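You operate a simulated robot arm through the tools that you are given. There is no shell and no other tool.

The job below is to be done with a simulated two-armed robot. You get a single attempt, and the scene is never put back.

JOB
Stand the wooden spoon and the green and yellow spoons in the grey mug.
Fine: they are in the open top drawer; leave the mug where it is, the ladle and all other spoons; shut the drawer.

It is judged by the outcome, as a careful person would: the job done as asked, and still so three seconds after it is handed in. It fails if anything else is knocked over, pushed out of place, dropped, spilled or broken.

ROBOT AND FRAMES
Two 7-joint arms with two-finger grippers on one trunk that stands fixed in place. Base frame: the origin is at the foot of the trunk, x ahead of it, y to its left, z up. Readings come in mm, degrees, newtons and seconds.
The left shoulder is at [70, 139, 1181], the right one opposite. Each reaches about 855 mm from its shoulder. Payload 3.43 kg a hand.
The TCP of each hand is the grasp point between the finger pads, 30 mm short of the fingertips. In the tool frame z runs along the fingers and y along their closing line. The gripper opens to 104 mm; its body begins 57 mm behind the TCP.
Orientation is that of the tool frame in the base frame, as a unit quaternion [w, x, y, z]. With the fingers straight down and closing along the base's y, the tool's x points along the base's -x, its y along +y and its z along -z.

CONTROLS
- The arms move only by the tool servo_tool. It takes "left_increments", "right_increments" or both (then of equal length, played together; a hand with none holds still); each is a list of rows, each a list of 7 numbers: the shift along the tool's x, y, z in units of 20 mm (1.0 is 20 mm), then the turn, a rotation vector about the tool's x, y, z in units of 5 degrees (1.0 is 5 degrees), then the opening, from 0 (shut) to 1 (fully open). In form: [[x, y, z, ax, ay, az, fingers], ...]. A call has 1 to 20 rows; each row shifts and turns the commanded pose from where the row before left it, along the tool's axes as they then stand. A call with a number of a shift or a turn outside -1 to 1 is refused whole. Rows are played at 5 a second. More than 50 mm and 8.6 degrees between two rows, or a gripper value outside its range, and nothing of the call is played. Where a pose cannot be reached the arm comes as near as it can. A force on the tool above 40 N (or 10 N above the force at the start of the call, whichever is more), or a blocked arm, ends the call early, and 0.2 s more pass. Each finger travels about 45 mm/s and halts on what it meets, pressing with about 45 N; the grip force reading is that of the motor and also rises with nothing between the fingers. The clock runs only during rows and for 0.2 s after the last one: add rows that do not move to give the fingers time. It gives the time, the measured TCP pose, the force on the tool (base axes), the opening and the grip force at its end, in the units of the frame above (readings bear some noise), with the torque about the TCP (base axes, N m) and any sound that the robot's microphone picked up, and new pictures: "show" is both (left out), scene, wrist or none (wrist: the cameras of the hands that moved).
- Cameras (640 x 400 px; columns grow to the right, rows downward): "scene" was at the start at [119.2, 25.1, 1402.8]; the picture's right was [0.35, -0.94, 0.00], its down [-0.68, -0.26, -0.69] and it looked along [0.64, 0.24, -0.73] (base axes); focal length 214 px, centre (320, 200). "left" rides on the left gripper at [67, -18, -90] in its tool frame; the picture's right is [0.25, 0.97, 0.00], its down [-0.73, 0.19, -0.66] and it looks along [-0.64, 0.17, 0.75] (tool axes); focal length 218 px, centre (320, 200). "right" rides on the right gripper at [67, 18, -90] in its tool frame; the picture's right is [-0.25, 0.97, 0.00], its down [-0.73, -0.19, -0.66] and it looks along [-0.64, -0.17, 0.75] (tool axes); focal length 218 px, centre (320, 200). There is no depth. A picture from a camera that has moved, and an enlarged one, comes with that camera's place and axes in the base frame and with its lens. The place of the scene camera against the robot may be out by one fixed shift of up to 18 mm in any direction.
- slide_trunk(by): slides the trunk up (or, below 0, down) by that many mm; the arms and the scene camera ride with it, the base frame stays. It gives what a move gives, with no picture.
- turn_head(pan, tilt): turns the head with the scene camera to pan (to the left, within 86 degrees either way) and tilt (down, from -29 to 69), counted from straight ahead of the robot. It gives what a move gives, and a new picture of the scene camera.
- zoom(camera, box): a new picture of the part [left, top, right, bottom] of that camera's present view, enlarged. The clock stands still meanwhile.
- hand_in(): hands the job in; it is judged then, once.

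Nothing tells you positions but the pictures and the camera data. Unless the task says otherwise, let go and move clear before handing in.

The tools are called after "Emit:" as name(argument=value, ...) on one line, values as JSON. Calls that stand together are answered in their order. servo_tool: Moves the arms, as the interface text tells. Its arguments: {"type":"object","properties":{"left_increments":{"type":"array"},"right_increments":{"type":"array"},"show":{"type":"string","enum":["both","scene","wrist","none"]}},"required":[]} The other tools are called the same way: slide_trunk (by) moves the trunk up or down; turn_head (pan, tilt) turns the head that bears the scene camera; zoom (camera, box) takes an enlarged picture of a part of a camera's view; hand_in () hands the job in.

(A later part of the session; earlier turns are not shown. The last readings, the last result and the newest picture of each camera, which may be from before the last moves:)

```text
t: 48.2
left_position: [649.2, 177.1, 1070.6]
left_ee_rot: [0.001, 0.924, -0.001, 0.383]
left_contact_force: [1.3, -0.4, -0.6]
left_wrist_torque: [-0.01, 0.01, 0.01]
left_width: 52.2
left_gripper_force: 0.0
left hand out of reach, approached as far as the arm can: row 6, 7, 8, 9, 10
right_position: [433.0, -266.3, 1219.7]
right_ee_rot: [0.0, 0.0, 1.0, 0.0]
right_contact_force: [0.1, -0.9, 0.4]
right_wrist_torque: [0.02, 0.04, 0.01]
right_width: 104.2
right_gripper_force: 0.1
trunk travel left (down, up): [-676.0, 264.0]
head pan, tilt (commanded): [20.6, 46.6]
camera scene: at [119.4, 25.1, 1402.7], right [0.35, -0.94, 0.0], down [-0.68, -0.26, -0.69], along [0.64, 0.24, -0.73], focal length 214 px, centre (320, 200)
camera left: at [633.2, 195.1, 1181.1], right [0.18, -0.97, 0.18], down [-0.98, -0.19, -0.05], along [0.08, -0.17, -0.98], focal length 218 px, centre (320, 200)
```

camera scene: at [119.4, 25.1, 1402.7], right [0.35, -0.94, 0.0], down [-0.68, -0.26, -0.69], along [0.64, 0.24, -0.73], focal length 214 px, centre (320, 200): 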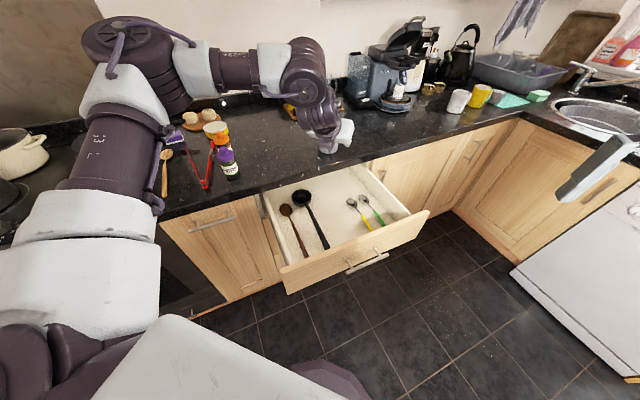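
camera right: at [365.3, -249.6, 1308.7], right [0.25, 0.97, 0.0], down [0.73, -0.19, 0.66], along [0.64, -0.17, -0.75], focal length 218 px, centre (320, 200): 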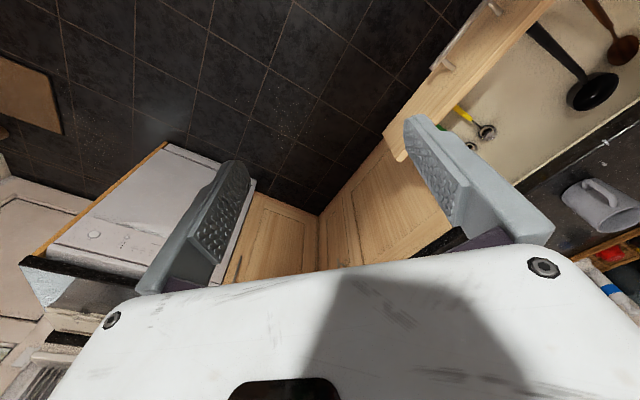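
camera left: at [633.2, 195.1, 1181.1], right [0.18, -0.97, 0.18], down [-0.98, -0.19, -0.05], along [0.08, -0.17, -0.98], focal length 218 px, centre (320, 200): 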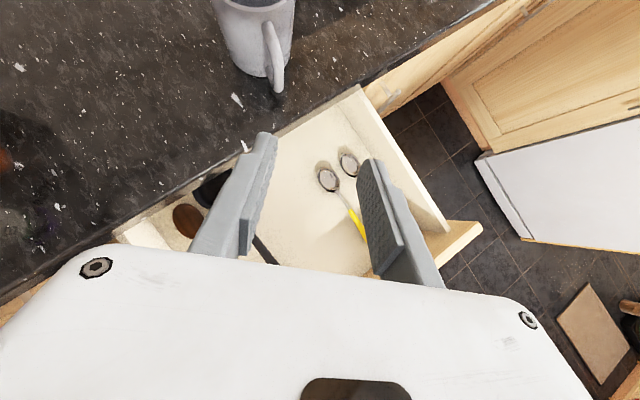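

Again a posture limit appears at this height (about x 649, y 177). I haven't tried it lower down, so I'll descend 160 mm over the open drawer, still above its rim, and then try moving right again.

Emit:
servo_tool(left_increments=[[-0.707, 0, 0.707, 0, 0, 0, 0.5], [-0.707, 0, 0.707, 0, 0, 0, 0.5], [-0.707, 0, 0.707, 0, 0, 0, 0.5], [-0.707, 0, 0.707, 0, 0, 0, 0.5], [-0.707, 0, 0.707, 0, 0, 0, 0.5], [-0.707, 0, 0.707, 0, 0, 0, 0.5], [-0.707, 0, 0.707, 0, 0, 0, 0.5], [0, 0, 0, 0, 0, 0, 0.5]], show="none")

Emit:
servo_tool(left_increments=[[0, 1, 0, 0, 0, 0, 0.5], [0, 1, 0, 0, 0, 0, 0.5], [0, 1, 0, 0, 0, 0, 0.5], [0, 1, 0, 0, 0, 0, 0.5], [0, 0, 0, 0, 0, 0, 0.5]], show="both")

```text
t: 50.0
left_position: [630.9, 215.3, 949.5]
left_ee_rot: [0.0, 0.924, 0.0, 0.382]
left_contact_force: [0.2, 0.5, 0.2]
left_wrist_torque: [0.01, -0.02, 0.03]
left_width: 52.0
left_gripper_force: 0.1
left hand out of reach, approached as far as the arm can: row 1, 2, 3, 4, 5, 6, 7
right_position: [432.5, -267.3, 1219.7]
right_ee_rot: [0.0, 0.0, 1.0, 0.0]
right_contact_force: [-0.2, -0.5, 0.9]
right_wrist_torque: [0.0, 0.02, -0.01]
right_width: 103.7
right_gripper_force: 0.0
trunk travel left (down, up): [-676.0, 264.0]
head pan, tilt (commanded): [20.6, 46.6]
```

```text
t: 51.2
left_position: [609.5, 189.1, 981.6]
left_ee_rot: [0.0, 0.924, 0.0, 0.382]
left_contact_force: [0.2, -0.3, -0.3]
left_wrist_torque: [0.03, 0.03, 0.0]
left_width: 52.2
left_gripper_force: 0.0
left hand out of reach, approached as far as the arm can: row 1, 2, 3, 4
right_position: [432.5, -267.2, 1217.8]
right_ee_rot: [0.0, -0.001, 1.0, 0.0]
right_contact_force: [-0.1, -0.4, 0.1]
right_wrist_torque: [0.02, -0.03, 0.01]
right_width: 103.9
right_gripper_force: 0.0
trunk travel left (down, up): [-676.0, 264.0]
head pan, tilt (commanded): [20.6, 46.6]
camera scene: at [119.3, 25.1, 1402.7], right [0.35, -0.94, 0.0], down [-0.68, -0.26, -0.69], along [0.64, 0.24, -0.73], focal length 214 px, centre (320, 200)
camera left: at [594.0, 206.5, 1092.2], right [0.18, -0.97, 0.18], down [-0.98, -0.19, -0.05], along [0.08, -0.17, -0.98], focal length 218 px, centre (320, 200)
```

scene: 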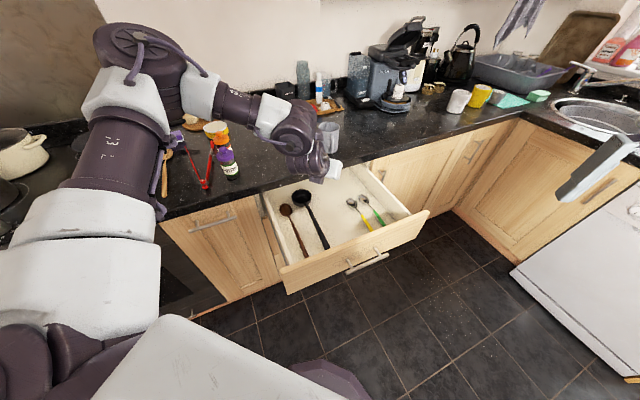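
left: 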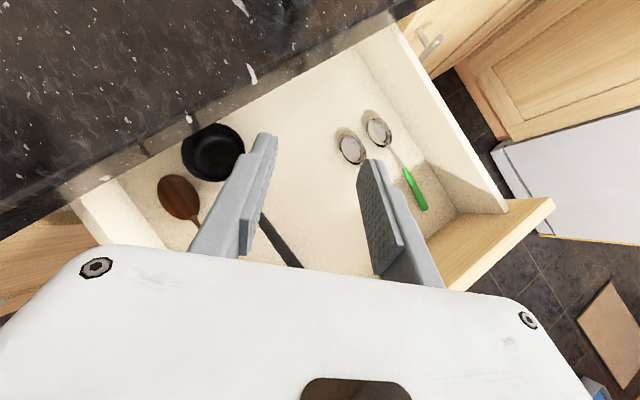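

The boundary relaxes the higher the hand is relative to the shoulder, so the trunk should come well down for the drawer. First I'll lift and pull back the left hand clear of everything.

Emit:
servo_tool(left_increments=[[0.318, -0.3, -0.955, 0, 0, 0, 0.5], [0.318, -0.3, -0.955, 0, 0, 0, 0.5], [0.318, -0.3, -0.955, 0, 0, 0, 0.5], [0.318, -0.3, -0.955, 0, 0, 0, 0.5], [0.318, -0.3, -0.955, 0, 0, 0, 0.5], [0.318, -0.3, -0.955, 0, 0, 0, 0.5], [0.318, -0.3, -0.955, 0, 0, 0, 0.5], [0.318, -0.3, -0.955, 0, 0, 0, 0.5], [0.318, -0.3, -0.955, 0, 0, 0, 0.5], [0.318, -0.3, -0.955, 0, 0, 0, 0.5], [0.318, -0.3, -0.955, 0, 0, 0, 0.5], [0.318, -0.3, -0.955, 0, 0, 0, 0.5], [0, 0, 0, 0, 0, 0, 0.5]], show="none")

```text
t: 54.0
left_position: [501.0, 260.3, 1197.0]
left_ee_rot: [0.0, 0.924, 0.001, 0.382]
left_contact_force: [0.0, -0.8, 0.5]
left_wrist_torque: [0.0, 0.01, -0.03]
left_width: 51.8
left_gripper_force: 0.0
right_position: [433.0, -266.4, 1218.2]
right_ee_rot: [0.001, -0.001, 1.0, 0.0]
right_contact_force: [-0.1, 0.3, -0.7]
right_wrist_torque: [0.03, 0.04, 0.04]
right_width: 103.8
right_gripper_force: 0.0
trunk travel left (down, up): [-676.0, 264.0]
head pan, tilt (commanded): [20.6, 46.6]
```

That move went cleanly. I'll test at this height whether the position above the yellow spoon (x≈680, y≈90) is reachable, which tells me the right trunk height.

Emit:
servo_tool(left_increments=[[0.707, 0.944, 0.707, 0, 0, 0, 0.5], [0.707, 0.944, 0.707, 0, 0, 0, 0.5], [0.707, 0.944, 0.707, 0, 0, 0, 0.5], [0.707, 0.944, 0.707, 0, 0, 0, 0.5], [0.707, 0.944, 0.707, 0, 0, 0, 0.5], [0.707, 0.944, 0.707, 0, 0, 0, 0.5], [0.707, 0.944, 0.707, 0, 0, 0, 0.5], [0.707, 0.944, 0.707, 0, 0, 0, 0.5], [0.707, 0.944, 0.707, 0, 0, 0, 0.5], [0, 0, 0, 0, 0, 0, 0.5]], show="scene")

```text
t: 56.2
left_position: [639.2, 186.5, 1190.9]
left_ee_rot: [-0.002, 0.924, 0.002, 0.383]
left_contact_force: [-0.8, 0.8, -0.7]
left_wrist_torque: [0.02, 0.0, 0.02]
left_width: 52.0
left_gripper_force: 0.1
left hand out of reach, approached as far as the arm can: row 5, 6, 7, 8, 9
right_position: [432.1, -267.2, 1218.5]
right_ee_rot: [0.0, 0.0, 1.0, -0.001]
right_contact_force: [0.2, -0.3, -0.1]
right_wrist_torque: [0.04, 0.01, -0.01]
right_width: 104.2
right_gripper_force: 0.1
trunk travel left (down, up): [-676.0, 264.0]
head pan, tilt (commanded): [20.6, 46.6]
camera scene: at [119.0, 24.8, 1402.8], right [0.35, -0.94, 0.0], down [-0.68, -0.26, -0.69], along [0.64, 0.24, -0.73], focal length 214 px, centre (320, 200)
```

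scene: 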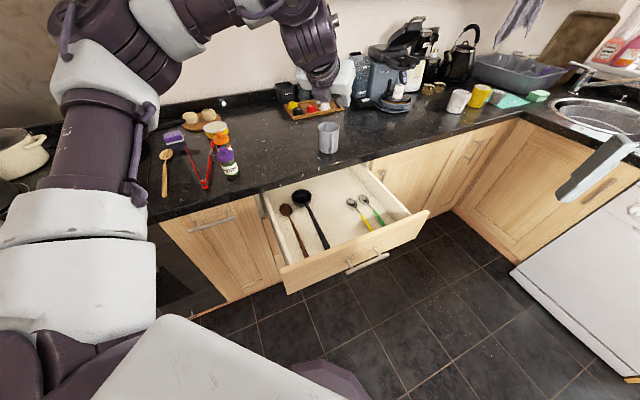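

The left arm stops at much the same place each time, so I want to see its posture. I'll turn the head left to look at the shoulder and elbow.

Emit:
turn_head(pan=70, tilt=25)

Emit:
turn_head(pan=-70, tilt=25)

```text
t: 57.4
left_position: [639.5, 187.0, 1189.9]
left_ee_rot: [-0.001, 0.924, 0.001, 0.382]
left_contact_force: [0.9, -0.3, 0.1]
left_wrist_torque: [-0.01, 0.03, -0.05]
left_width: 52.0
left_gripper_force: 0.1
right_position: [433.0, -266.0, 1218.7]
right_ee_rot: [0.0, 0.0, 1.0, 0.001]
right_contact_force: [-0.1, 0.2, 0.1]
right_wrist_torque: [-0.01, -0.02, 0.01]
right_width: 104.0
right_gripper_force: 0.1
trunk travel left (down, up): [-676.0, 264.0]
head pan, tilt (commanded): [70.0, 25.0]
camera scene: at [76.0, 83.3, 1435.5], right [0.94, -0.34, 0.0], down [-0.15, -0.4, -0.91], along [0.31, 0.85, -0.42], focal length 214 px, centre (320, 200)
```

scene: 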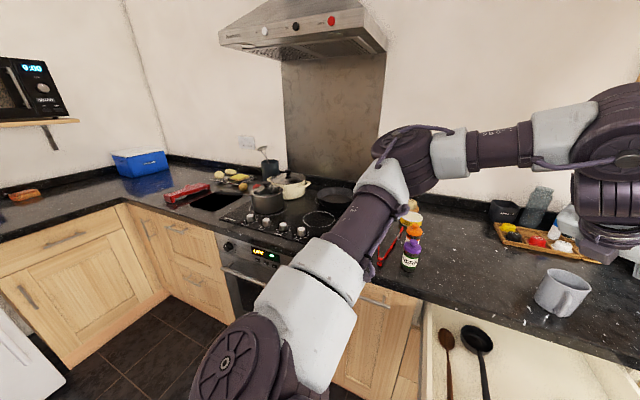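

```text
t: 59.6
left_position: [639.8, 187.3, 1189.1]
left_ee_rot: [-0.001, 0.924, 0.0, 0.384]
left_contact_force: [-0.3, -0.1, 0.3]
left_wrist_torque: [0.04, 0.0, 0.01]
left_width: 51.9
left_gripper_force: 0.0
right_position: [431.8, -268.0, 1218.7]
right_ee_rot: [0.0, 0.0, 1.0, 0.0]
right_contact_force: [0.3, -0.5, 0.8]
right_wrist_torque: [-0.02, 0.02, 0.04]
right_width: 104.0
right_gripper_force: 0.0
trunk travel left (down, up): [-676.0, 264.0]
head pan, tilt (commanded): [-70.0, 25.0]
camera scene: at [75.9, -89.8, 1435.6], right [-0.94, -0.34, 0.0], down [-0.14, 0.4, -0.91], along [0.31, -0.85, -0.42], focal length 214 px, centre (320, 200)
```

scene: 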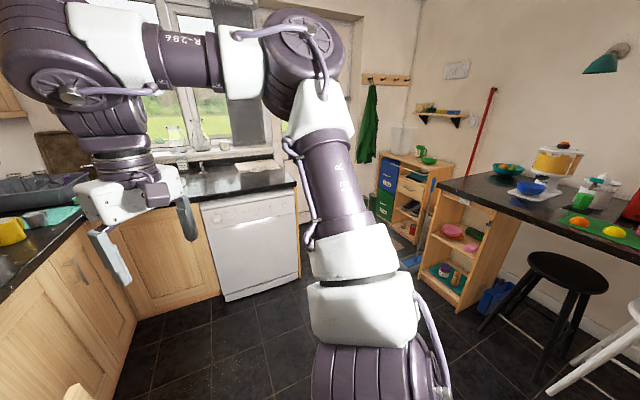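

The head view shows a shoulder with its first axis sideways and a nearly fixed elbow, so only W (the wrist centre) seems limited. I'll test whether turning the hand's azimuth to the right opens up more space.

Emit:
servo_tool(left_increments=[[0, 0, 0, -0.706, 0, 0.709, 0.5], [0, 0, 0, -0.706, 0, 0.709, 0.5], [0, 0, 0, -0.706, 0, 0.709, 0.5], [0, 0, 0, -0.706, 0, 0.709, 0.5], [0, 0, 0, -0.706, 0, 0.709, 0.5], [0, 0, 0, -0.706, 0, 0.709, 0.5], [0, 0, 0, 0, 0, 0, 0.5]], show="none")

Emit:
servo_tool(left_increments=[[0.61, 0.5, 0.61, 0, 0, 0, 0.5], [0.61, 0.5, 0.61, 0, 0, 0, 0.5], [0.61, 0.5, 0.61, 0, 0, 0, 0.5], [0.61, 0.5, 0.61, 0, 0, 0, 0.5], [0, 0, 0, 0, 0, 0, 0.5]], show="none")

Emit:
servo_tool(left_increments=[[-0.707, 0, 0.707, 0, 0, 0, 0.5], [-0.707, 0, 0.707, 0, 0, 0, 0.5], [-0.707, 0, 0.707, 0, 0, 0, 0.5], [-0.707, 0, 0.707, 0, 0, 0, 0.5], [0, 0, 0, 0, 0, 0, 0.5]], show="none")

```text
t: 61.2
left_position: [640.1, 185.9, 1190.2]
left_ee_rot: [0.099, 0.892, -0.24, 0.37]
left_contact_force: [0.8, 0.3, -0.2]
left_wrist_torque: [0.01, -0.02, 0.01]
left_width: 52.2
left_gripper_force: 0.2
right_position: [432.0, -267.7, 1219.3]
right_ee_rot: [-0.001, 0.0, 1.0, 0.001]
right_contact_force: [0.8, -0.5, 0.6]
right_wrist_torque: [0.05, 0.01, 0.01]
right_width: 104.0
right_gripper_force: 0.0
trunk travel left (down, up): [-676.0, 264.0]
head pan, tilt (commanded): [-70.0, 25.0]
```

```text
t: 62.4
left_position: [672.2, 131.3, 1189.1]
left_ee_rot: [0.098, 0.893, -0.239, 0.369]
left_contact_force: [0.3, 0.2, 0.3]
left_wrist_torque: [-0.01, 0.04, 0.0]
left_width: 52.0
left_gripper_force: 0.0
left hand out of reach, approached as far as the arm can: row 4
right_position: [431.6, -266.8, 1219.6]
right_ee_rot: [0.0, -0.001, 1.0, 0.0]
right_contact_force: [0.4, -0.2, 0.0]
right_wrist_torque: [0.01, -0.04, -0.01]
right_width: 104.0
right_gripper_force: 0.1
trunk travel left (down, up): [-676.0, 264.0]
head pan, tilt (commanded): [-70.0, 25.0]
```

```text
t: 63.6
left_position: [671.4, 133.2, 1108.3]
left_ee_rot: [0.098, 0.893, -0.238, 0.368]
left_contact_force: [-0.8, -0.2, -0.1]
left_wrist_torque: [0.0, -0.02, -0.01]
left_width: 52.1
left_gripper_force: 0.0
right_position: [432.0, -266.9, 1219.7]
right_ee_rot: [0.0, 0.0, 1.0, 0.0]
right_contact_force: [-0.1, -0.2, 0.6]
right_wrist_torque: [-0.01, -0.02, 0.02]
right_width: 104.3
right_gripper_force: 0.0
trunk travel left (down, up): [-676.0, 264.0]
head pan, tilt (commanded): [-70.0, 25.0]
```

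Turning the hand right frees some space, so the limit is on the wrist centre and it relaxes with height: the right arm's start pose was further inward, but higher. I'll test the left arm at about z≈1290 with azimuth 0 to learn how far down the trunk should go.

Emit:
servo_tool(left_increments=[[0.707, 0, -0.707, 0, 0, 0, 0.5], [0.707, 0, -0.707, 0, 0, 0, 0.5], [0.707, 0, -0.707, 0, 0, 0, 0.5], [0.707, 0, -0.707, 0, 0, 0, 0.5], [0.707, 0, -0.707, 0, 0, 0, 0.5], [0.707, 0, -0.707, 0, 0, 0, 0.5], [0.707, 0, -0.707, 0, 0, 0, 0.5], [0.707, 0, -0.707, 0, 0, 0, 0.5], [0.707, 0, -0.707, 0, 0, 0, 0.5], [0, 0, 0, 0.706, 0, -0.709, 0.5], [0, 0, 0, 0.706, 0, -0.709, 0.5], [0, 0, 0, 0.706, 0, -0.709, 0.5], [0, 0, 0, 0.706, 0, -0.709, 0.5], [0, 0, 0, 0.706, 0, -0.709, 0.5], [0, 0, 0, 0.706, 0, -0.709, 0.5], [0, 0, 0, 0, 0, 0, 0.5]], show="none")

Emit:
servo_tool(left_increments=[[0, 1, 0, 0, 0, 0, 0.5], [0, 1, 0, 0, 0, 0, 0.5], [0, 1, 0, 0, 0, 0, 0.5], [0, 1, 0, 0, 0, 0, 0.5], [0, 0, 0, 0, 0, 0, 0.5]], show="none")

```text
t: 67.0
left_position: [640.3, 206.9, 1247.9]
left_ee_rot: [0.0, 0.924, 0.0, 0.383]
left_contact_force: [0.6, 0.2, 1.2]
left_wrist_torque: [-0.03, -0.02, 0.0]
left_width: 51.8
left_gripper_force: 0.1
left hand out of reach, approached as far as the arm can: row 5, 6, 7, 8, 9, 10, 12, 13, 14, 15
right_position: [432.5, -266.7, 1219.0]
right_ee_rot: [0.001, 0.0, 1.0, 0.0]
right_contact_force: [-0.7, 0.2, 0.3]
right_wrist_torque: [0.0, -0.01, -0.01]
right_width: 104.1
right_gripper_force: 0.0
trunk travel left (down, up): [-676.0, 264.0]
head pan, tilt (commanded): [-70.0, 25.0]
```

```text
t: 68.2
left_position: [609.7, 182.2, 1226.6]
left_ee_rot: [0.001, 0.924, -0.001, 0.383]
left_contact_force: [-0.9, -0.9, 0.0]
left_wrist_torque: [-0.02, 0.0, -0.01]
left_width: 52.0
left_gripper_force: 0.0
left hand out of reach, approached as far as the arm can: row 1, 2, 3, 4
right_position: [432.1, -267.3, 1219.0]
right_ee_rot: [0.0, 0.0, 1.0, 0.0]
right_contact_force: [-0.3, 0.2, 0.4]
right_wrist_torque: [0.01, 0.01, 0.0]
right_width: 104.0
right_gripper_force: 0.1
trunk travel left (down, up): [-676.0, 264.0]
head pan, tilt (commanded): [-70.0, 25.0]
```

The left arm's inward limit looks like a real joint stop. The right arm started much further inward, so I'll check how far the right arm can go across toward the drawer.

Emit:
servo_tool(left_increments=[[0, -1, 0, 0, 0, 0, 0.5], [0, -1, 0, 0, 0, 0, 0.5], [0, -1, 0, 0, 0, 0, 0.5], [0, -1, 0, 0, 0, 0, 0.5], [0, -1, 0, 0, 0, 0, 0.5], [0, 0, 0, 0, 0, 0, 0.5], [0, 0, 0, 0, 0, 0, 0.5], [0, 0, 0, 0, 0, 0, 0.5], [0, 0, 0, 0, 0, 0, 0.5], [0, 0, 0, 0, 0, 0, 0.5], [0, 0, 0, 0, 0, 0, 0.5], [0, 0, 0, 0, 0, 0, 0.5], [0, 0, 0, 0, 0, 0, 0.5]], right_increments=[[0, 0.9, 0, 0, 0, 0, 1], [0, 0.9, 0, 0, 0, 0, 1], [0, 0.9, 0, 0, 0, 0, 1], [0, 0.9, 0, 0, 0, 0, 1], [0, 0.9, 0, 0, 0, 0, 1], [0, 0.9, 0, 0, 0, 0, 1], [0, 0.9, 0, 0, 0, 0, 1], [0, 0.9, 0, 0, 0, 0, 1], [0, 0.9, 0, 0, 0, 0, 1], [0, 0.9, 0, 0, 0, 0, 1], [0, 0.9, 0, 0, 0, 0, 1], [0, 0.9, 0, 0, 0, 0, 1], [0, 0, 0, 0, 0, 0, 1]], show="none")

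Emit:
turn_head(pan=20.6, tilt=46.6)

```text
t: 71.0
left_position: [611.0, 282.3, 1228.3]
left_ee_rot: [-0.001, 0.924, 0.0, 0.383]
left_contact_force: [-0.5, 0.1, -0.7]
left_wrist_torque: [0.02, -0.02, 0.0]
left_width: 52.2
left_gripper_force: 0.1
right_position: [430.5, -48.9, 1217.2]
right_ee_rot: [0.0, 0.0, 1.0, 0.001]
right_contact_force: [0.2, -1.0, 0.2]
right_wrist_torque: [0.01, 0.02, -0.04]
right_width: 104.0
right_gripper_force: 0.1
trunk travel left (down, up): [-676.0, 264.0]
head pan, tilt (commanded): [-70.0, 25.0]
```

```text
t: 72.7
left_position: [610.9, 282.1, 1227.5]
left_ee_rot: [-0.001, 0.924, 0.0, 0.383]
left_contact_force: [-0.3, 0.9, -0.3]
left_wrist_torque: [0.03, -0.01, -0.02]
left_width: 52.1
left_gripper_force: 0.0
right_position: [431.9, -49.0, 1217.2]
right_ee_rot: [0.0, 0.0, 1.0, 0.0]
right_contact_force: [0.0, 0.0, -1.0]
right_wrist_torque: [-0.01, -0.02, 0.0]
right_width: 104.1
right_gripper_force: 0.1
trunk travel left (down, up): [-676.0, 264.0]
head pan, tilt (commanded): [20.6, 46.6]
camera scene: at [119.2, 25.0, 1402.7], right [0.35, -0.94, 0.0], down [-0.68, -0.26, -0.69], along [0.64, 0.24, -0.73], focal length 214 px, centre (320, 200)
```

scene: 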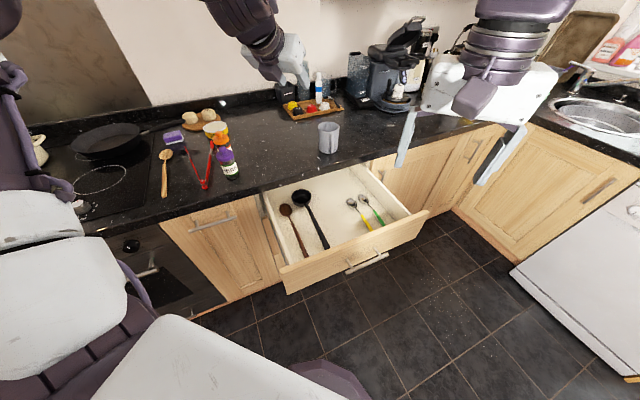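

The right arm reaches well inward with no limit, so the left arm's difficulty is its posture, spoiled by my first forced turn. I'll take the left hand back to its starting pose to restore the posture; first un-pitch and turn back to yaw 0.

Emit:
servo_tool(left_increments=[[0, 0, 0, 0, -1, 0, 0.5], [0, 0, 0, 0, -1, 0, 0.5], [0, 0, -1, 0, -1, 0, 0.5], [0, 0, -1, 0, -1, 0, 0.5], [-0.5, 0, -1, 0, -1, 0, 0.5], [-0.5, 0, -1, 0, -1, 0, 0.5], [-0.7, 0, -0.7, 0, -1, 0, 0.5], [-0.8, 0, -0.5, 0, -1, 0, 0.5], [-1, 0, 0, 0, -1, 0, 0.5], [-1, 0, 0, 0, 0, 0, 0.5], [-1, 0, 0, 0, 0, 0, 0.5], [0, 0, 0, 0, 0, 0, 0.5]], show="scene")

```text
t: 75.2
left_position: [394.8, 310.7, 1221.0]
left_ee_rot: [0.0, 1.0, 0.0, -0.001]
left_contact_force: [0.7, 0.3, 0.8]
left_wrist_torque: [-0.02, -0.02, 0.0]
left_width: 51.8
left_gripper_force: 0.0
left hand out of reach, approached as far as the arm can: row 4, 5, 6, 7, 8, 9
right_position: [432.7, -49.5, 1216.3]
right_ee_rot: [-0.001, -0.001, 1.0, 0.0]
right_contact_force: [0.6, 0.7, 0.3]
right_wrist_torque: [0.01, 0.02, 0.01]
right_width: 103.8
right_gripper_force: 0.1
trunk travel left (down, up): [-676.0, 264.0]
head pan, tilt (commanded): [20.6, 46.6]
camera scene: at [120.3, 24.9, 1402.6], right [0.35, -0.94, 0.0], down [-0.68, -0.26, -0.69], along [0.64, 0.24, -0.73], focal length 214 px, centre (320, 200)
```

scene: 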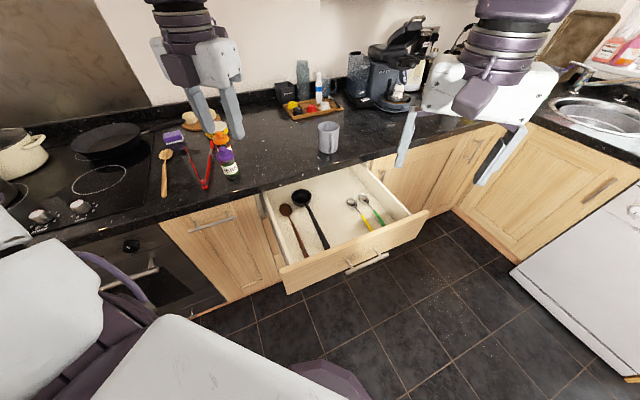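

The left arm is back near its starting pose with the same look as at the start. Now I'll test moving it inward from here at this height with the hand straight down, as the right arm could; the right hand moves away first.

Emit:
servo_tool(right_increments=[[0, -1, 0, 0, 0, 0, 1], [0, -1, 0, 0, 0, 0, 1], [0, -1, 0, 0, 0, 0, 1], [0, -1, 0, 0, 0, 0, 1], [0, -1, 0, 0, 0, 0, 1], [0, -1, 0, 0, 0, 0, 1], [0, -1, 0, 0, 0, 0, 1], [0, -1, 0, 0, 0, 0, 1], [0, -1, 0, 0, 0, 0, 1], [0, -1, 0, 0, 0, 0, 1], [0, -1, 0, 0, 0, 0, 1], [0, -1, 0, 0, 0, 0, 1]], left_increments=[[0.4, 0, 0, 0, 0, 0, 0.5], [0.4, 0, 0, 0, 0, 0, 0.5], [0.4, 0, 0, 0, 0, 0, 0.5], [0.4, 0, 0, 0, 0, 0, 0.5], [0.4, 0, 0, 0, 0, 0, 0.5], [0, 0.9, 0, 0, 0, 0, 0.5], [0, 0.9, 0, 0, 0, 0, 0.5], [0, 0.9, 0, 0, 0, 0, 0.5], [0, 0.9, 0, 0, 0, 0, 0.5], [0, 0.9, 0, 0, 0, 0, 0.5], [0, 0.9, 0, 0, 0, 0, 0.5], [0, 0.9, 0, 0, 0, 0, 0.5]], show="none")

Emit:
servo_tool(left_increments=[[0, 0.9, 0, 0, 0, 0, 0.5], [0, 0.9, 0, 0, 0, 0, 0.5], [0, 0.9, 0, 0, 0, 0, 0.5], [0, 0.9, 0, 0, 0, 0, 0.5], [0, 0.9, 0, 0, 0, 0, 0.5], [0, 0, 0, 0, 0, 0, 0.5]], show="scene")

```text
t: 77.8
left_position: [408.8, 200.5, 1193.9]
left_ee_rot: [0.001, 1.0, 0.001, 0.001]
left_contact_force: [0.3, -1.1, 0.1]
left_wrist_torque: [-0.01, 0.01, -0.02]
left_width: 51.7
left_gripper_force: 0.0
left hand out of reach, approached as far as the arm can: row 7, 8, 9, 10, 11, 12
right_position: [431.8, -290.9, 1217.9]
right_ee_rot: [0.0, 0.0, 1.0, 0.001]
right_contact_force: [0.4, -0.2, 0.6]
right_wrist_torque: [0.0, -0.01, 0.04]
right_width: 104.0
right_gripper_force: 0.0
trunk travel left (down, up): [-676.0, 264.0]
head pan, tilt (commanded): [20.6, 46.6]
```

```text
t: 79.2
left_position: [385.0, 168.8, 1174.4]
left_ee_rot: [0.001, 1.0, 0.0, 0.0]
left_contact_force: [-0.6, 0.0, 0.7]
left_wrist_torque: [0.02, 0.02, 0.03]
left_width: 52.1
left_gripper_force: 0.0
left hand out of reach, approached as far as the arm can: row 1, 2, 3, 4, 5
right_position: [430.7, -289.7, 1216.7]
right_ee_rot: [0.0, 0.0, 1.0, 0.0]
right_contact_force: [-0.5, 0.0, -0.4]
right_wrist_torque: [0.01, -0.01, -0.01]
right_width: 103.9
right_gripper_force: 0.0
trunk travel left (down, up): [-676.0, 264.0]
head pan, tilt (commanded): [20.6, 46.6]
camera scene: at [119.1, 25.2, 1402.7], right [0.35, -0.94, 0.0], down [-0.68, -0.26, -0.69], along [0.64, 0.24, -0.73], focal length 214 px, centre (320, 200)
```

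scene: 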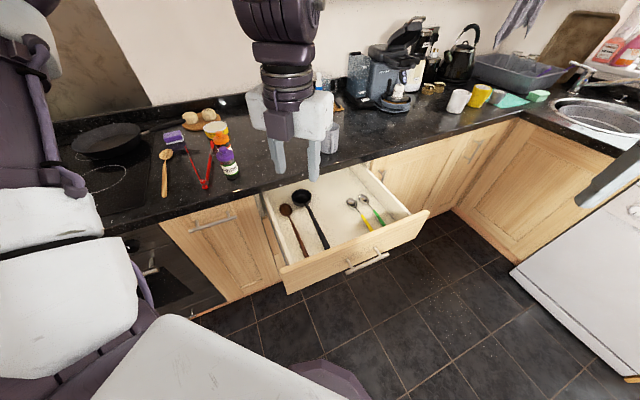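

The left arm really is restricted inward, while the right is not. I'll park the left hand further left and then see how far the right hand can reach across.

Emit:
servo_tool(left_increments=[[0, -1, -0.2, 0, 0, 0, 0.5], [0, -1, -0.2, 0, 0, 0, 0.5], [0, -1, -0.2, 0, 0, 0, 0.5], [0, -1, -0.2, 0, 0, 0, 0.5], [0, -1, -0.2, 0, 0, 0, 0.5], [0, -1, -0.2, 0, 0, 0, 0.5], [0, -1, -0.2, 0, 0, 0, 0.5], [0, -1, -0.2, 0, 0, 0, 0.5], [0, -1, -0.2, 0, 0, 0, 0.5], [0, -1, -0.2, 0, 0, 0, 0.5]], show="none")

Emit:
servo_tool(right_increments=[[-0.2, 1, 0, 0, 0, 0, 1], [-0.2, 1, 0, 0, 0, 0, 1], [-0.2, 1, 0, 0, 0, 0, 1], [-0.2, 1, 0, 0, 0, 0, 1], [-0.2, 1, 0, 0, 0, 0, 1], [-0.2, 1, 0, 0, 0, 0, 1], [-0.2, 1, 0, 0, 0, 0, 1], [-0.2, 1, 0, 0, 0, 0, 1], [-0.2, 1, 0, 0, 0, 0, 1], [-0.2, 1, 0, 0, 0, 0, 1], [-0.2, 1, 0, 0, 0, 0, 1], [-0.2, 1, 0, 0, 0, 0, 1], [-0.2, 1, 0, 0, 0, 0, 1], [-0.2, 1, 0, 0, 0, 0, 1], [0, 0, 0, 0, 0, 0, 1]], show="scene")

```text
t: 81.5
left_position: [385.7, 367.6, 1214.7]
left_ee_rot: [0.0, 1.0, 0.0, 0.0]
left_contact_force: [-0.7, 0.3, -0.1]
left_wrist_torque: [-0.03, 0.01, 0.0]
left_width: 52.0
left_gripper_force: 0.1
right_position: [430.4, -289.2, 1217.1]
right_ee_rot: [0.0, 0.0, 1.0, 0.0]
right_contact_force: [0.6, -0.6, 0.1]
right_wrist_torque: [0.0, 0.02, -0.03]
right_width: 104.2
right_gripper_force: 0.1
trunk travel left (down, up): [-676.0, 264.0]
head pan, tilt (commanded): [20.6, 46.6]
```

```text
t: 84.7
left_position: [385.0, 366.1, 1214.6]
left_ee_rot: [-0.001, 1.0, 0.0, 0.0]
left_contact_force: [-0.6, 0.0, 0.0]
left_wrist_torque: [-0.01, 0.0, 0.01]
left_width: 52.0
left_gripper_force: 0.1
right_position: [487.4, -12.0, 1217.2]
right_ee_rot: [0.001, 0.001, 1.0, 0.0]
right_contact_force: [-0.4, -0.3, 0.7]
right_wrist_torque: [0.02, 0.0, 0.01]
right_width: 104.1
right_gripper_force: 0.0
trunk travel left (down, up): [-676.0, 264.0]
head pan, tilt (commanded): [20.6, 46.6]
camera scene: at [119.2, 24.4, 1402.7], right [0.35, -0.94, 0.0], down [-0.68, -0.26, -0.69], along [0.64, 0.24, -0.73], focal length 214 px, centre (320, 200)
```

scene: 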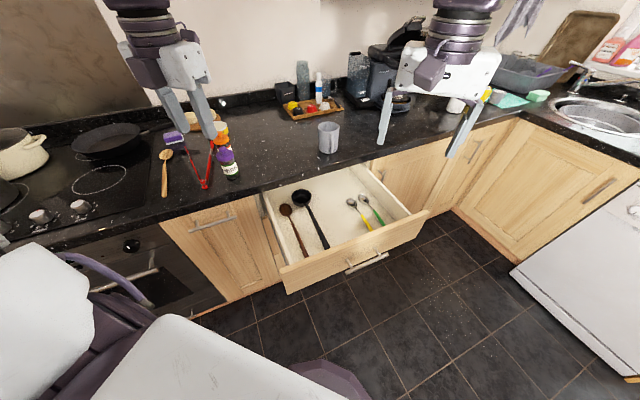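

The right arm gets to (487, −12) without trouble. I'll turn the right hand 180° here so its camera faces forward/up, watching for limits.

Emit:
servo_tool(right_increments=[[0, 0, 0, 0, 0, -1, 0.5], [0, 0, 0, 0, 0, -1, 0.5], [0, 0, 0, 0, 0, -1, 0.5], [0, 0, 0, 0, 0, -1, 0.5], [0, 0, 0, 0, 0, -1, 0.5], [0, 0, 0, 0, 0, -1, 0.5], [0, 0, 0, 0, 0, -1, 0.5], [0, 0, 0, 0, 0, -1, 0.5], [0, 0, 0, 0, 0, -1, 0.5], [0, 0, 0, 0, 0, -1, 0.5], [0, 0, 0, 0, 0, -1, 0.5], [0, 0, 0, 0, 0, -1, 0.5], [0, 0, 0, 0, 0, -1, 0.5], [0, 0, 0, 0, 0, -1, 0.5], [0, 0, 0, 0, 0, -1, 0.5], [0, 0, 0, 0, 0, -1, 0.5], [0, 0, 0, 0, 0, -1, 0.5], [0, 0, 0, 0, 0, -1, 0.5], [0, 0, 0, 0, 0, 0, 0.5]], show="none")

Emit:
servo_tool(right_increments=[[0, 0, 0, 0, 0, -1, 0.5], [0, 0, 0, 0, 0, -1, 0.5], [0, 0, 0, 0, 0, -1, 0.5], [0, 0, 0, 0, 0, -1, 0.5], [0, 0, 0, 0, 0, -1, 0.5], [0, 0, 0, 0, 0, -1, 0.5], [0, 0, 0, 0, 0, -1, 0.5], [0, 0, 0, 0, 0, -1, 0.5], [0, 0, 0, 0, 0, -1, 0.5], [0, 0, 0, 0, 0, -1, 0.5], [0, 0, 0, 0, 0, -1, 0.5], [0, 0, 0, 0, 0, -1, 0.5], [0, 0, 0, 0, 0, -1, 0.5], [0, 0, 0, 0, 0, -1, 0.5], [0, 0, 0, 0, 0, -1, 0.5], [0, 0, 0, 0, 0, -1, 0.5], [0, 0, 0, 0, 0, -1, 0.5], [0, 0, 0, 0, 0, -1, 0.5], [0, 0, 0, 0, 0, 0, 0.5]], show="wrist")

```text
t: 88.7
left_position: [386.0, 367.0, 1215.3]
left_ee_rot: [0.0, 1.0, 0.0, 0.001]
left_contact_force: [-0.8, 0.1, 0.6]
left_wrist_torque: [0.0, 0.02, 0.0]
left_width: 52.1
left_gripper_force: 0.0
right_position: [487.6, -10.2, 1218.5]
right_ee_rot: [0.0, -0.707, 0.707, 0.0]
right_contact_force: [-0.5, -0.4, -0.4]
right_wrist_torque: [-0.02, -0.01, 0.03]
right_width: 52.0
right_gripper_force: 0.1
trunk travel left (down, up): [-676.0, 264.0]
head pan, tilt (commanded): [20.6, 46.6]
```

```text
t: 92.7
left_position: [385.5, 367.5, 1214.7]
left_ee_rot: [0.0, 1.0, 0.0, 0.0]
left_contact_force: [-0.3, -0.4, 0.2]
left_wrist_torque: [0.02, 0.02, -0.01]
left_width: 51.9
left_gripper_force: 0.1
right_position: [487.8, -9.8, 1217.5]
right_ee_rot: [0.0, 1.0, 0.0, 0.0]
right_contact_force: [-0.1, -0.3, -0.4]
right_wrist_torque: [0.04, 0.0, -0.05]
right_width: 52.0
right_gripper_force: 0.0
trunk travel left (down, up): [-676.0, 264.0]
head pan, tilt (commanded): [20.6, 46.6]
camera right: at [555.1, -26.8, 1307.5], right [-0.25, -0.97, 0.0], down [-0.73, 0.19, 0.66], along [-0.64, 0.17, -0.75], focal length 218 px, centre (320, 200)
```

right: 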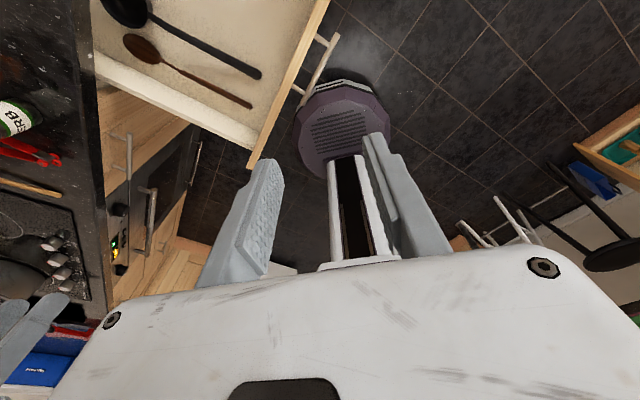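

The right hand is now turned with its camera on the far side and no limit met. Next I'll turn it 45° more to face along the drawer axis and pitch it forward 45° while moving toward the drawer.

Emit:
servo_tool(right_increments=[[0, 0, 0, 0, 0, -1, 0.5], [0, 0, 0, 0, 0, -1, 0.5], [0, 0, 0, 0, 0, -1, 0.5], [0, 0, 0, 0, 0, -1, 0.5], [0, 0, 0, 0, 0, -1, 0.5], [0, 0, 0, 0, 0, -1, 0.5], [0, 0, 0, 0, 0, -1, 0.5], [0, 0, 0, 0, 0, -1, 0.5], [0, 0, 0, 0, 0, -1, 0.5], [0, 0, 0, 0, 1, 0, 0.5], [0, 0, 0, 0, 1, 0, 0.5], [0, 0, 0, 0, 1, 0, 0.5], [0.87, 0, 0.23, 0, 1, 0, 0.5], [0.85, 0, 0.31, 0, 1, 0, 0.5], [0.82, 0, 0.38, 0, 1, 0, 0.5], [0.78, 0, 0.45, 0, 1, 0, 0.5], [0.74, 0, 0.52, 0, 1, 0, 0.5], [0.69, 0, 0.58, 0, 1, 0, 0.5], [0, 0, 0, 0, 0, 0, 0.5]], show="both")

```text
t: 96.7
left_position: [384.8, 367.6, 1215.0]
left_ee_rot: [-0.001, 1.0, 0.0, 0.0]
left_contact_force: [0.5, 0.3, 0.3]
left_wrist_torque: [0.04, 0.01, 0.01]
left_width: 52.2
left_gripper_force: 0.0
right_position: [565.0, 66.3, 1217.0]
right_ee_rot: [-0.146, 0.854, 0.353, 0.354]
right_contact_force: [-0.4, -0.5, -0.4]
right_wrist_torque: [-0.02, -0.02, 0.03]
right_width: 52.1
right_gripper_force: 0.1
trunk travel left (down, up): [-676.0, 264.0]
head pan, tilt (commanded): [20.6, 46.6]
camera scene: at [118.8, 25.1, 1402.8], right [0.35, -0.94, 0.0], down [-0.68, -0.26, -0.69], along [0.64, 0.24, -0.73], focal length 214 px, centre (320, 200)
camera right: at [565.6, 43.1, 1328.7], right [0.56, -0.81, -0.18], down [-0.83, -0.56, -0.05], along [-0.06, 0.18, -0.98], focal length 218 px, centre (320, 200)
```

scene: 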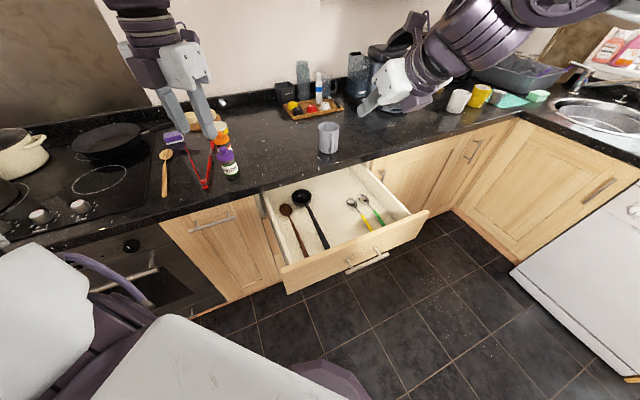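
right: 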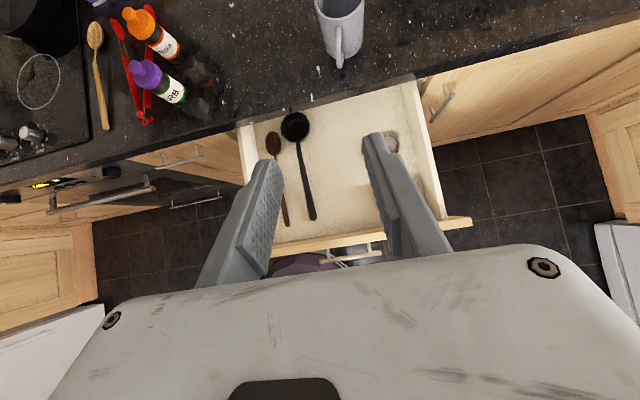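

The right arm takes this posture with no limit and a fine view of the drawer. I'll try the position above the yellow spoon, then test how far this arm can reach toward the mug with the hand level, all high in free air.

Emit:
servo_tool(right_increments=[[0.66, 0.7, 0.66, 0, 0, 0, 0.5], [0.66, 0.7, 0.66, 0, 0, 0, 0.5], [0.66, 0.7, 0.66, 0, 0, 0, 0.5], [0.66, 0.7, 0.66, 0, 0, 0, 0.5], [0.66, 0.7, 0.66, 0, 0, 0, 0.5], [0, 0, 0, 0, 0, 0, 0.5]], show="none")

Emit:
servo_tool(right_increments=[[0, 0, 0, 0, 1, 0, 0.5], [0, 0, 0, 0, 1, 0, 0.5], [0, 0, 0, 0, 1, 0, 0.5], [0, 0, 0, 0, 1, 0, 0.5], [0, 0, 0, 0, 1, 0, 0.5], [0, 0, 0, 0, 1, 0, 0.5], [0, 0, 0, 0, 1, 0, 0.5], [0, 0, 0, 0, 1, 0, 0.5], [0, 0, 0, 0, 1, 0, 0.5], [0, 0, 1, 0, 0, 0, 0.5], [0, 0, 1, 0, 0, 0, 0.5], [0, 0, 1, 0, 0, 0, 0.5], [0, 0, 1, 0, 0, 0, 0.5], [0, 0, 1, 0, 0, 0, 0.5], [0, 0, 1, 0, 0, 0, 0.5], [0, 0, 0, 0, 0, 0, 0.5]], show="both")

```text
t: 98.0
left_position: [384.7, 366.8, 1215.6]
left_ee_rot: [-0.001, 1.0, 0.001, -0.001]
left_contact_force: [-0.4, -0.7, 0.6]
left_wrist_torque: [0.03, -0.01, 0.01]
left_width: 51.9
left_gripper_force: 0.1
right_position: [679.1, 80.4, 1217.8]
right_ee_rot: [-0.147, 0.854, 0.354, 0.353]
right_contact_force: [-0.1, -0.4, -0.5]
right_wrist_torque: [0.01, -0.01, 0.03]
right_width: 51.9
right_gripper_force: 0.0
trunk travel left (down, up): [-676.0, 264.0]
head pan, tilt (commanded): [20.6, 46.6]
```

```text
t: 101.5
left_position: [385.6, 366.8, 1215.3]
left_ee_rot: [-0.001, 1.0, 0.0, -0.001]
left_contact_force: [0.0, 0.3, -0.8]
left_wrist_torque: [0.01, 0.0, 0.02]
left_width: 52.0
left_gripper_force: 0.1
right_position: [765.0, 167.4, 1216.1]
right_ee_rot: [-0.271, 0.653, 0.271, 0.653]
right_contact_force: [0.1, -0.4, 0.3]
right_wrist_torque: [0.0, 0.01, -0.02]
right_width: 51.8
right_gripper_force: 0.1
trunk travel left (down, up): [-676.0, 264.0]
head pan, tilt (commanded): [20.6, 46.6]
camera scene: at [119.1, 24.5, 1402.8], right [0.35, -0.94, 0.0], down [-0.68, -0.26, -0.69], along [0.64, 0.24, -0.73], focal length 214 px, centre (320, 200)
camera right: at [713.5, 91.2, 1284.6], right [0.68, -0.68, -0.25], down [-0.6, -0.33, -0.73], along [0.42, 0.65, -0.63], focal length 218 px, centre (320, 200)
```

scene: 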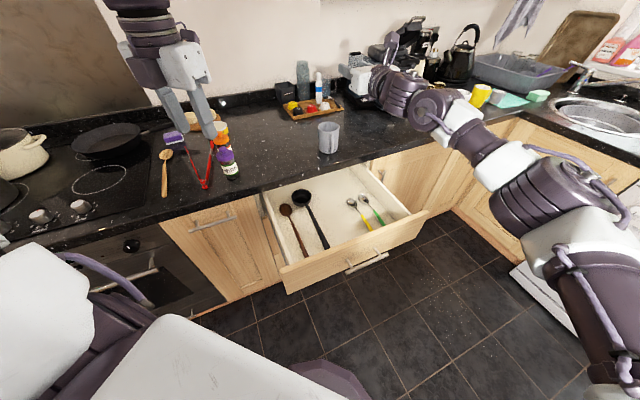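
right: 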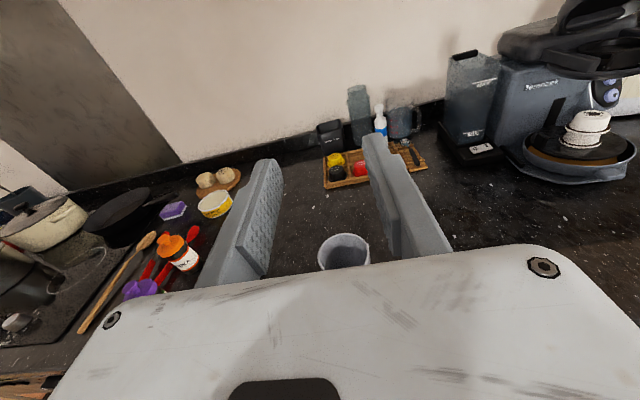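

The right arm reaches nearly to the mug with a level hand and no limit, so the right arm can do the whole job. I'll go a bit further forward to confirm it can get over the mug and to look down at it.

Emit:
servo_tool(right_increments=[[0, -0.25, 1, 0, 0, 0, 0.5], [0, -0.25, 1, 0, 0, 0, 0.5], [0, -0.25, 1, 0, 0, 0, 0.5], [0, -0.25, 1, 0, 0, 0, 0.5], [0, 0, 0, 0, 0, 0, 0.5]], show="both")

Emit:
zoom(camera="right", box=[240, 160, 440, 285])

```text
t: 102.7
left_position: [386.5, 367.6, 1215.4]
left_ee_rot: [-0.001, 1.0, 0.0, 0.0]
left_contact_force: [0.3, 0.0, 1.0]
left_wrist_torque: [0.01, 0.02, 0.0]
left_width: 52.0
left_gripper_force: 0.0
right_position: [791.9, 230.2, 1216.1]
right_ee_rot: [-0.271, 0.654, 0.27, 0.653]
right_contact_force: [-0.6, -0.2, 0.2]
right_wrist_torque: [0.01, 0.0, -0.04]
right_width: 51.9
right_gripper_force: 0.1
right hand out of reach, approached as far as the arm can: row 4
trunk travel left (down, up): [-676.0, 264.0]
head pan, tilt (commanded): [20.6, 46.6]
camera scene: at [119.4, 24.6, 1402.7], right [0.35, -0.94, 0.0], down [-0.68, -0.26, -0.69], along [0.64, 0.24, -0.73], focal length 214 px, centre (320, 200)
camera right: at [741.1, 153.6, 1283.7], right [0.68, -0.68, -0.25], down [-0.6, -0.33, -0.73], along [0.42, 0.65, -0.64], focal length 218 px, centre (320, 200)
```

scene: 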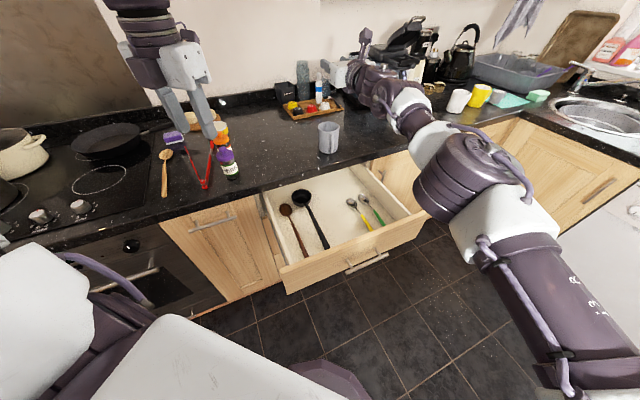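
right: 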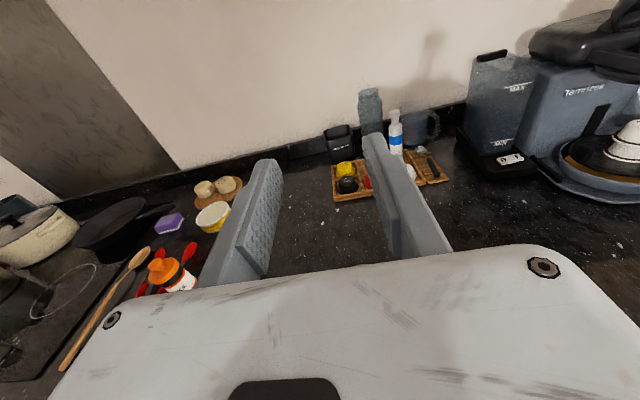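

```text
3.20 times, centred on (340, 222) of right
camera zoom: at [741.1, 153.6, 1283.7], right [0.68, -0.68, -0.25], down [-0.6, -0.33, -0.73], along [0.42, 0.65, -0.64], focal length 698 px, centre (256, 128)
```

zoom: 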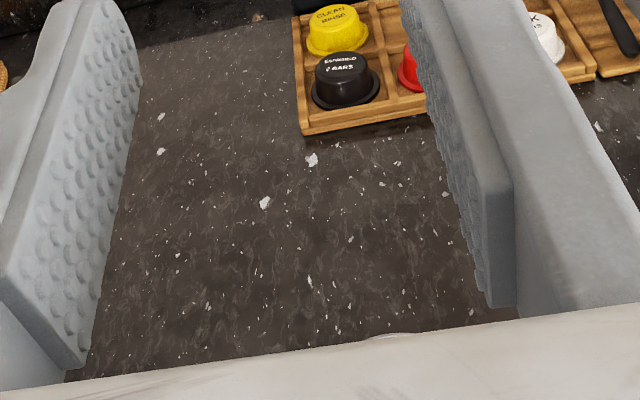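

The right arm gets to u≈723 at this height, almost to the mug (u≈770), so it can do the job if the spoons are gripped with a small pitch and the trunk is lowered to match. I'll retract the right hand over the drawer and lower the trunk by 200 mm.

Emit:
servo_tool(right_increments=[[0, 0, -1, 0, 0, 0, 0.5], [0, 0, -1, 0, 0, 0, 0.5], [0, 0, -1, 0, 0, 0, 0.5], [0, 0, -1, 0, 0, 0, 0.5], [0, 0, -1, 0, 0, 0, 0.5], [0, 0, -1, 0, 0, 0, 0.5], [0, 0, -1, 0, 0, 0, 0.5], [0, 0, -1, 0, 0, 0, 0.5], [0, 0, 0, 0, 0, 0, 0.5]], show="none")

Emit:
slide_trunk(by=-150)

```text
t: 104.7
left_position: [385.5, 368.6, 1214.6]
left_ee_rot: [0.0, 1.0, 0.0, 0.0]
left_contact_force: [0.0, 0.2, 1.5]
left_wrist_torque: [-0.01, -0.01, 0.02]
left_width: 52.1
left_gripper_force: 0.1
right_position: [679.3, 117.0, 1217.4]
right_ee_rot: [-0.27, 0.652, 0.271, 0.654]
right_contact_force: [-0.3, 0.3, 0.2]
right_wrist_torque: [0.03, 0.03, -0.02]
right_width: 52.0
right_gripper_force: 0.0
trunk travel left (down, up): [-676.0, 264.0]
head pan, tilt (commanded): [20.6, 46.6]
```

```text
t: 106.4
left_position: [386.0, 368.8, 1064.9]
left_ee_rot: [0.0, 1.0, 0.0, 0.0]
left_contact_force: [0.5, 0.0, -1.0]
left_wrist_torque: [0.04, -0.02, 0.01]
left_width: 51.9
left_gripper_force: 0.1
right_position: [678.0, 116.7, 1068.2]
right_ee_rot: [-0.27, 0.653, 0.27, 0.653]
right_contact_force: [0.8, -0.2, -0.2]
right_wrist_torque: [0.0, -0.04, 0.02]
right_width: 52.1
right_gripper_force: 0.1
trunk travel left (down, up): [-526.0, 414.0]
head pan, tilt (commanded): [20.6, 46.6]
```

The trunk is 150 mm lower, with both hands clear. I'll take fresh pictures to pin down the mug.

Emit:
zoom(camera="right", box=[220, 120, 460, 270])

Emit:
zoom(camera="scene", box=[160, 50, 480, 300])

```text
2.67 times, centred on (340, 195) of right
camera zoom: at [627.4, 41.1, 1135.1], right [0.68, -0.68, -0.25], down [-0.6, -0.33, -0.73], along [0.42, 0.65, -0.64], focal length 582 px, centre (267, 213)
```

zoom: 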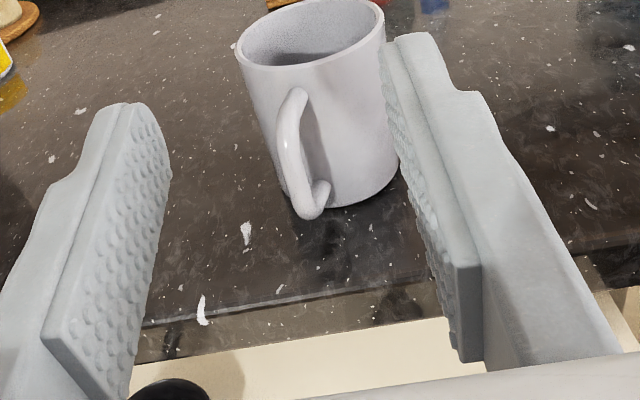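

```text
1.60 times, centred on (320, 175) of scene
camera zoom: at [119.0, 25.0, 1252.8], right [0.35, -0.94, 0.0], down [-0.68, -0.26, -0.69], along [0.64, 0.24, -0.73], focal length 343 px, centre (320, 240)
```

zoom: 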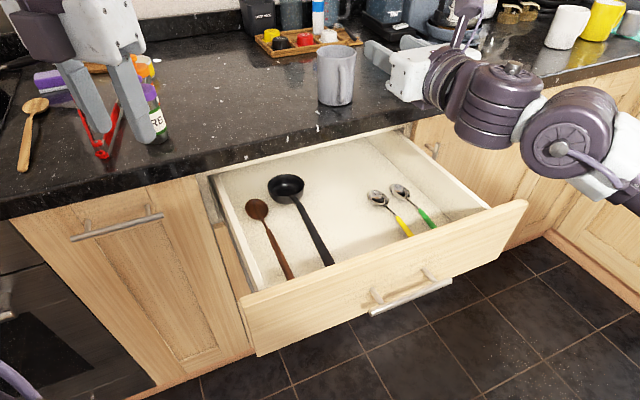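

From two views the mug's rim centre is at u≈770.5, v≈404, z≈999, with an outer radius of about 41 and its handle facing the drawer; the counter is at z≈905. Now I'll pitch the right hand to 45° and bring it above the yellow and green handles.

Emit:
servo_tool(right_increments=[[0, 0, 0, 0, -1, 0, 0.4], [0, 0, 0, 0, -1, 0, 0.4], [0, 0, 0, 0, -1, 0, 0.4], [0, 0, 0, 0, -1, 0, 0.4], [0, 0, 0, 0, -1, 0, 0.4], [0, 0, 0, 0, -1, 0, 0.4], [0, 0, 0, 0, -1, 0, 0.4], [0, 0, 0, 0, -1, 0, 0.4], [0, 0, 0, 0, -1, 0, 0.4], [-0.96, 0.186, 0.13, 0, 0, 0, 0.4], [-0.96, 0.186, 0.13, 0, 0, 0, 0.4], [-0.96, 0.186, 0.13, 0, 0, 0, 0.4], [-0.96, 0.186, 0.13, 0, 0, 0, 0.4], [-0.96, 0.186, 0.13, 0, 0, 0, 0.4], [-0.96, 0.186, 0.13, 0, 0, 0, 0.4], [-0.96, 0.186, 0.13, 0, 0, 0, 0.4], [0, 0, 0, 0, 0, 0, 0.4]], show="both")

```text
t: 110.0
left_position: [385.1, 367.5, 1065.2]
left_ee_rot: [0.001, 1.0, 0.0, 0.0]
left_contact_force: [0.9, -0.3, -0.6]
left_wrist_torque: [0.01, -0.02, -0.01]
left_width: 52.1
left_gripper_force: 0.0
right_position: [637.1, 41.0, 957.8]
right_ee_rot: [-0.146, 0.854, 0.353, 0.353]
right_contact_force: [0.2, 0.5, -1.7]
right_wrist_torque: [0.0, 0.0, -0.04]
right_width: 41.7
right_gripper_force: 0.0
trunk travel left (down, up): [-526.0, 414.0]
head pan, tilt (commanded): [20.6, 46.6]
camera scene: at [119.0, 25.6, 1252.7], right [0.35, -0.94, 0.0], down [-0.68, -0.26, -0.69], along [0.64, 0.24, -0.73], focal length 214 px, centre (320, 200)
camera right: at [639.2, 16.9, 1069.9], right [0.56, -0.81, -0.18], down [-0.83, -0.56, -0.05], along [-0.06, 0.18, -0.98], focal length 218 px, centre (320, 200)
```

scene: 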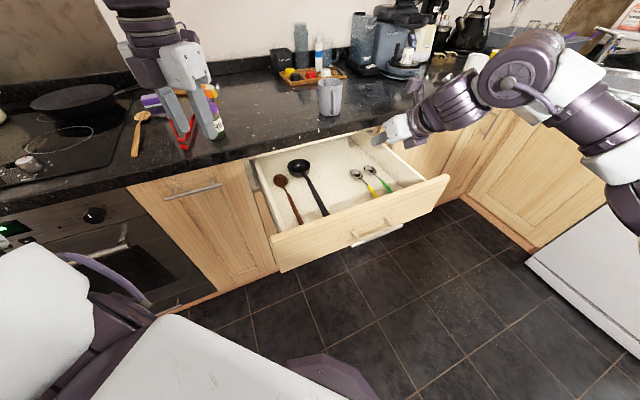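
right: 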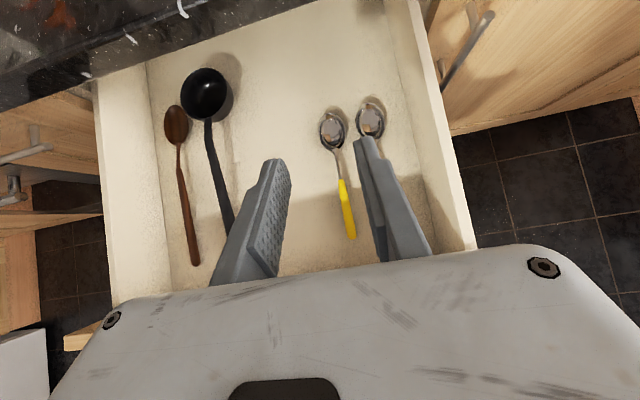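

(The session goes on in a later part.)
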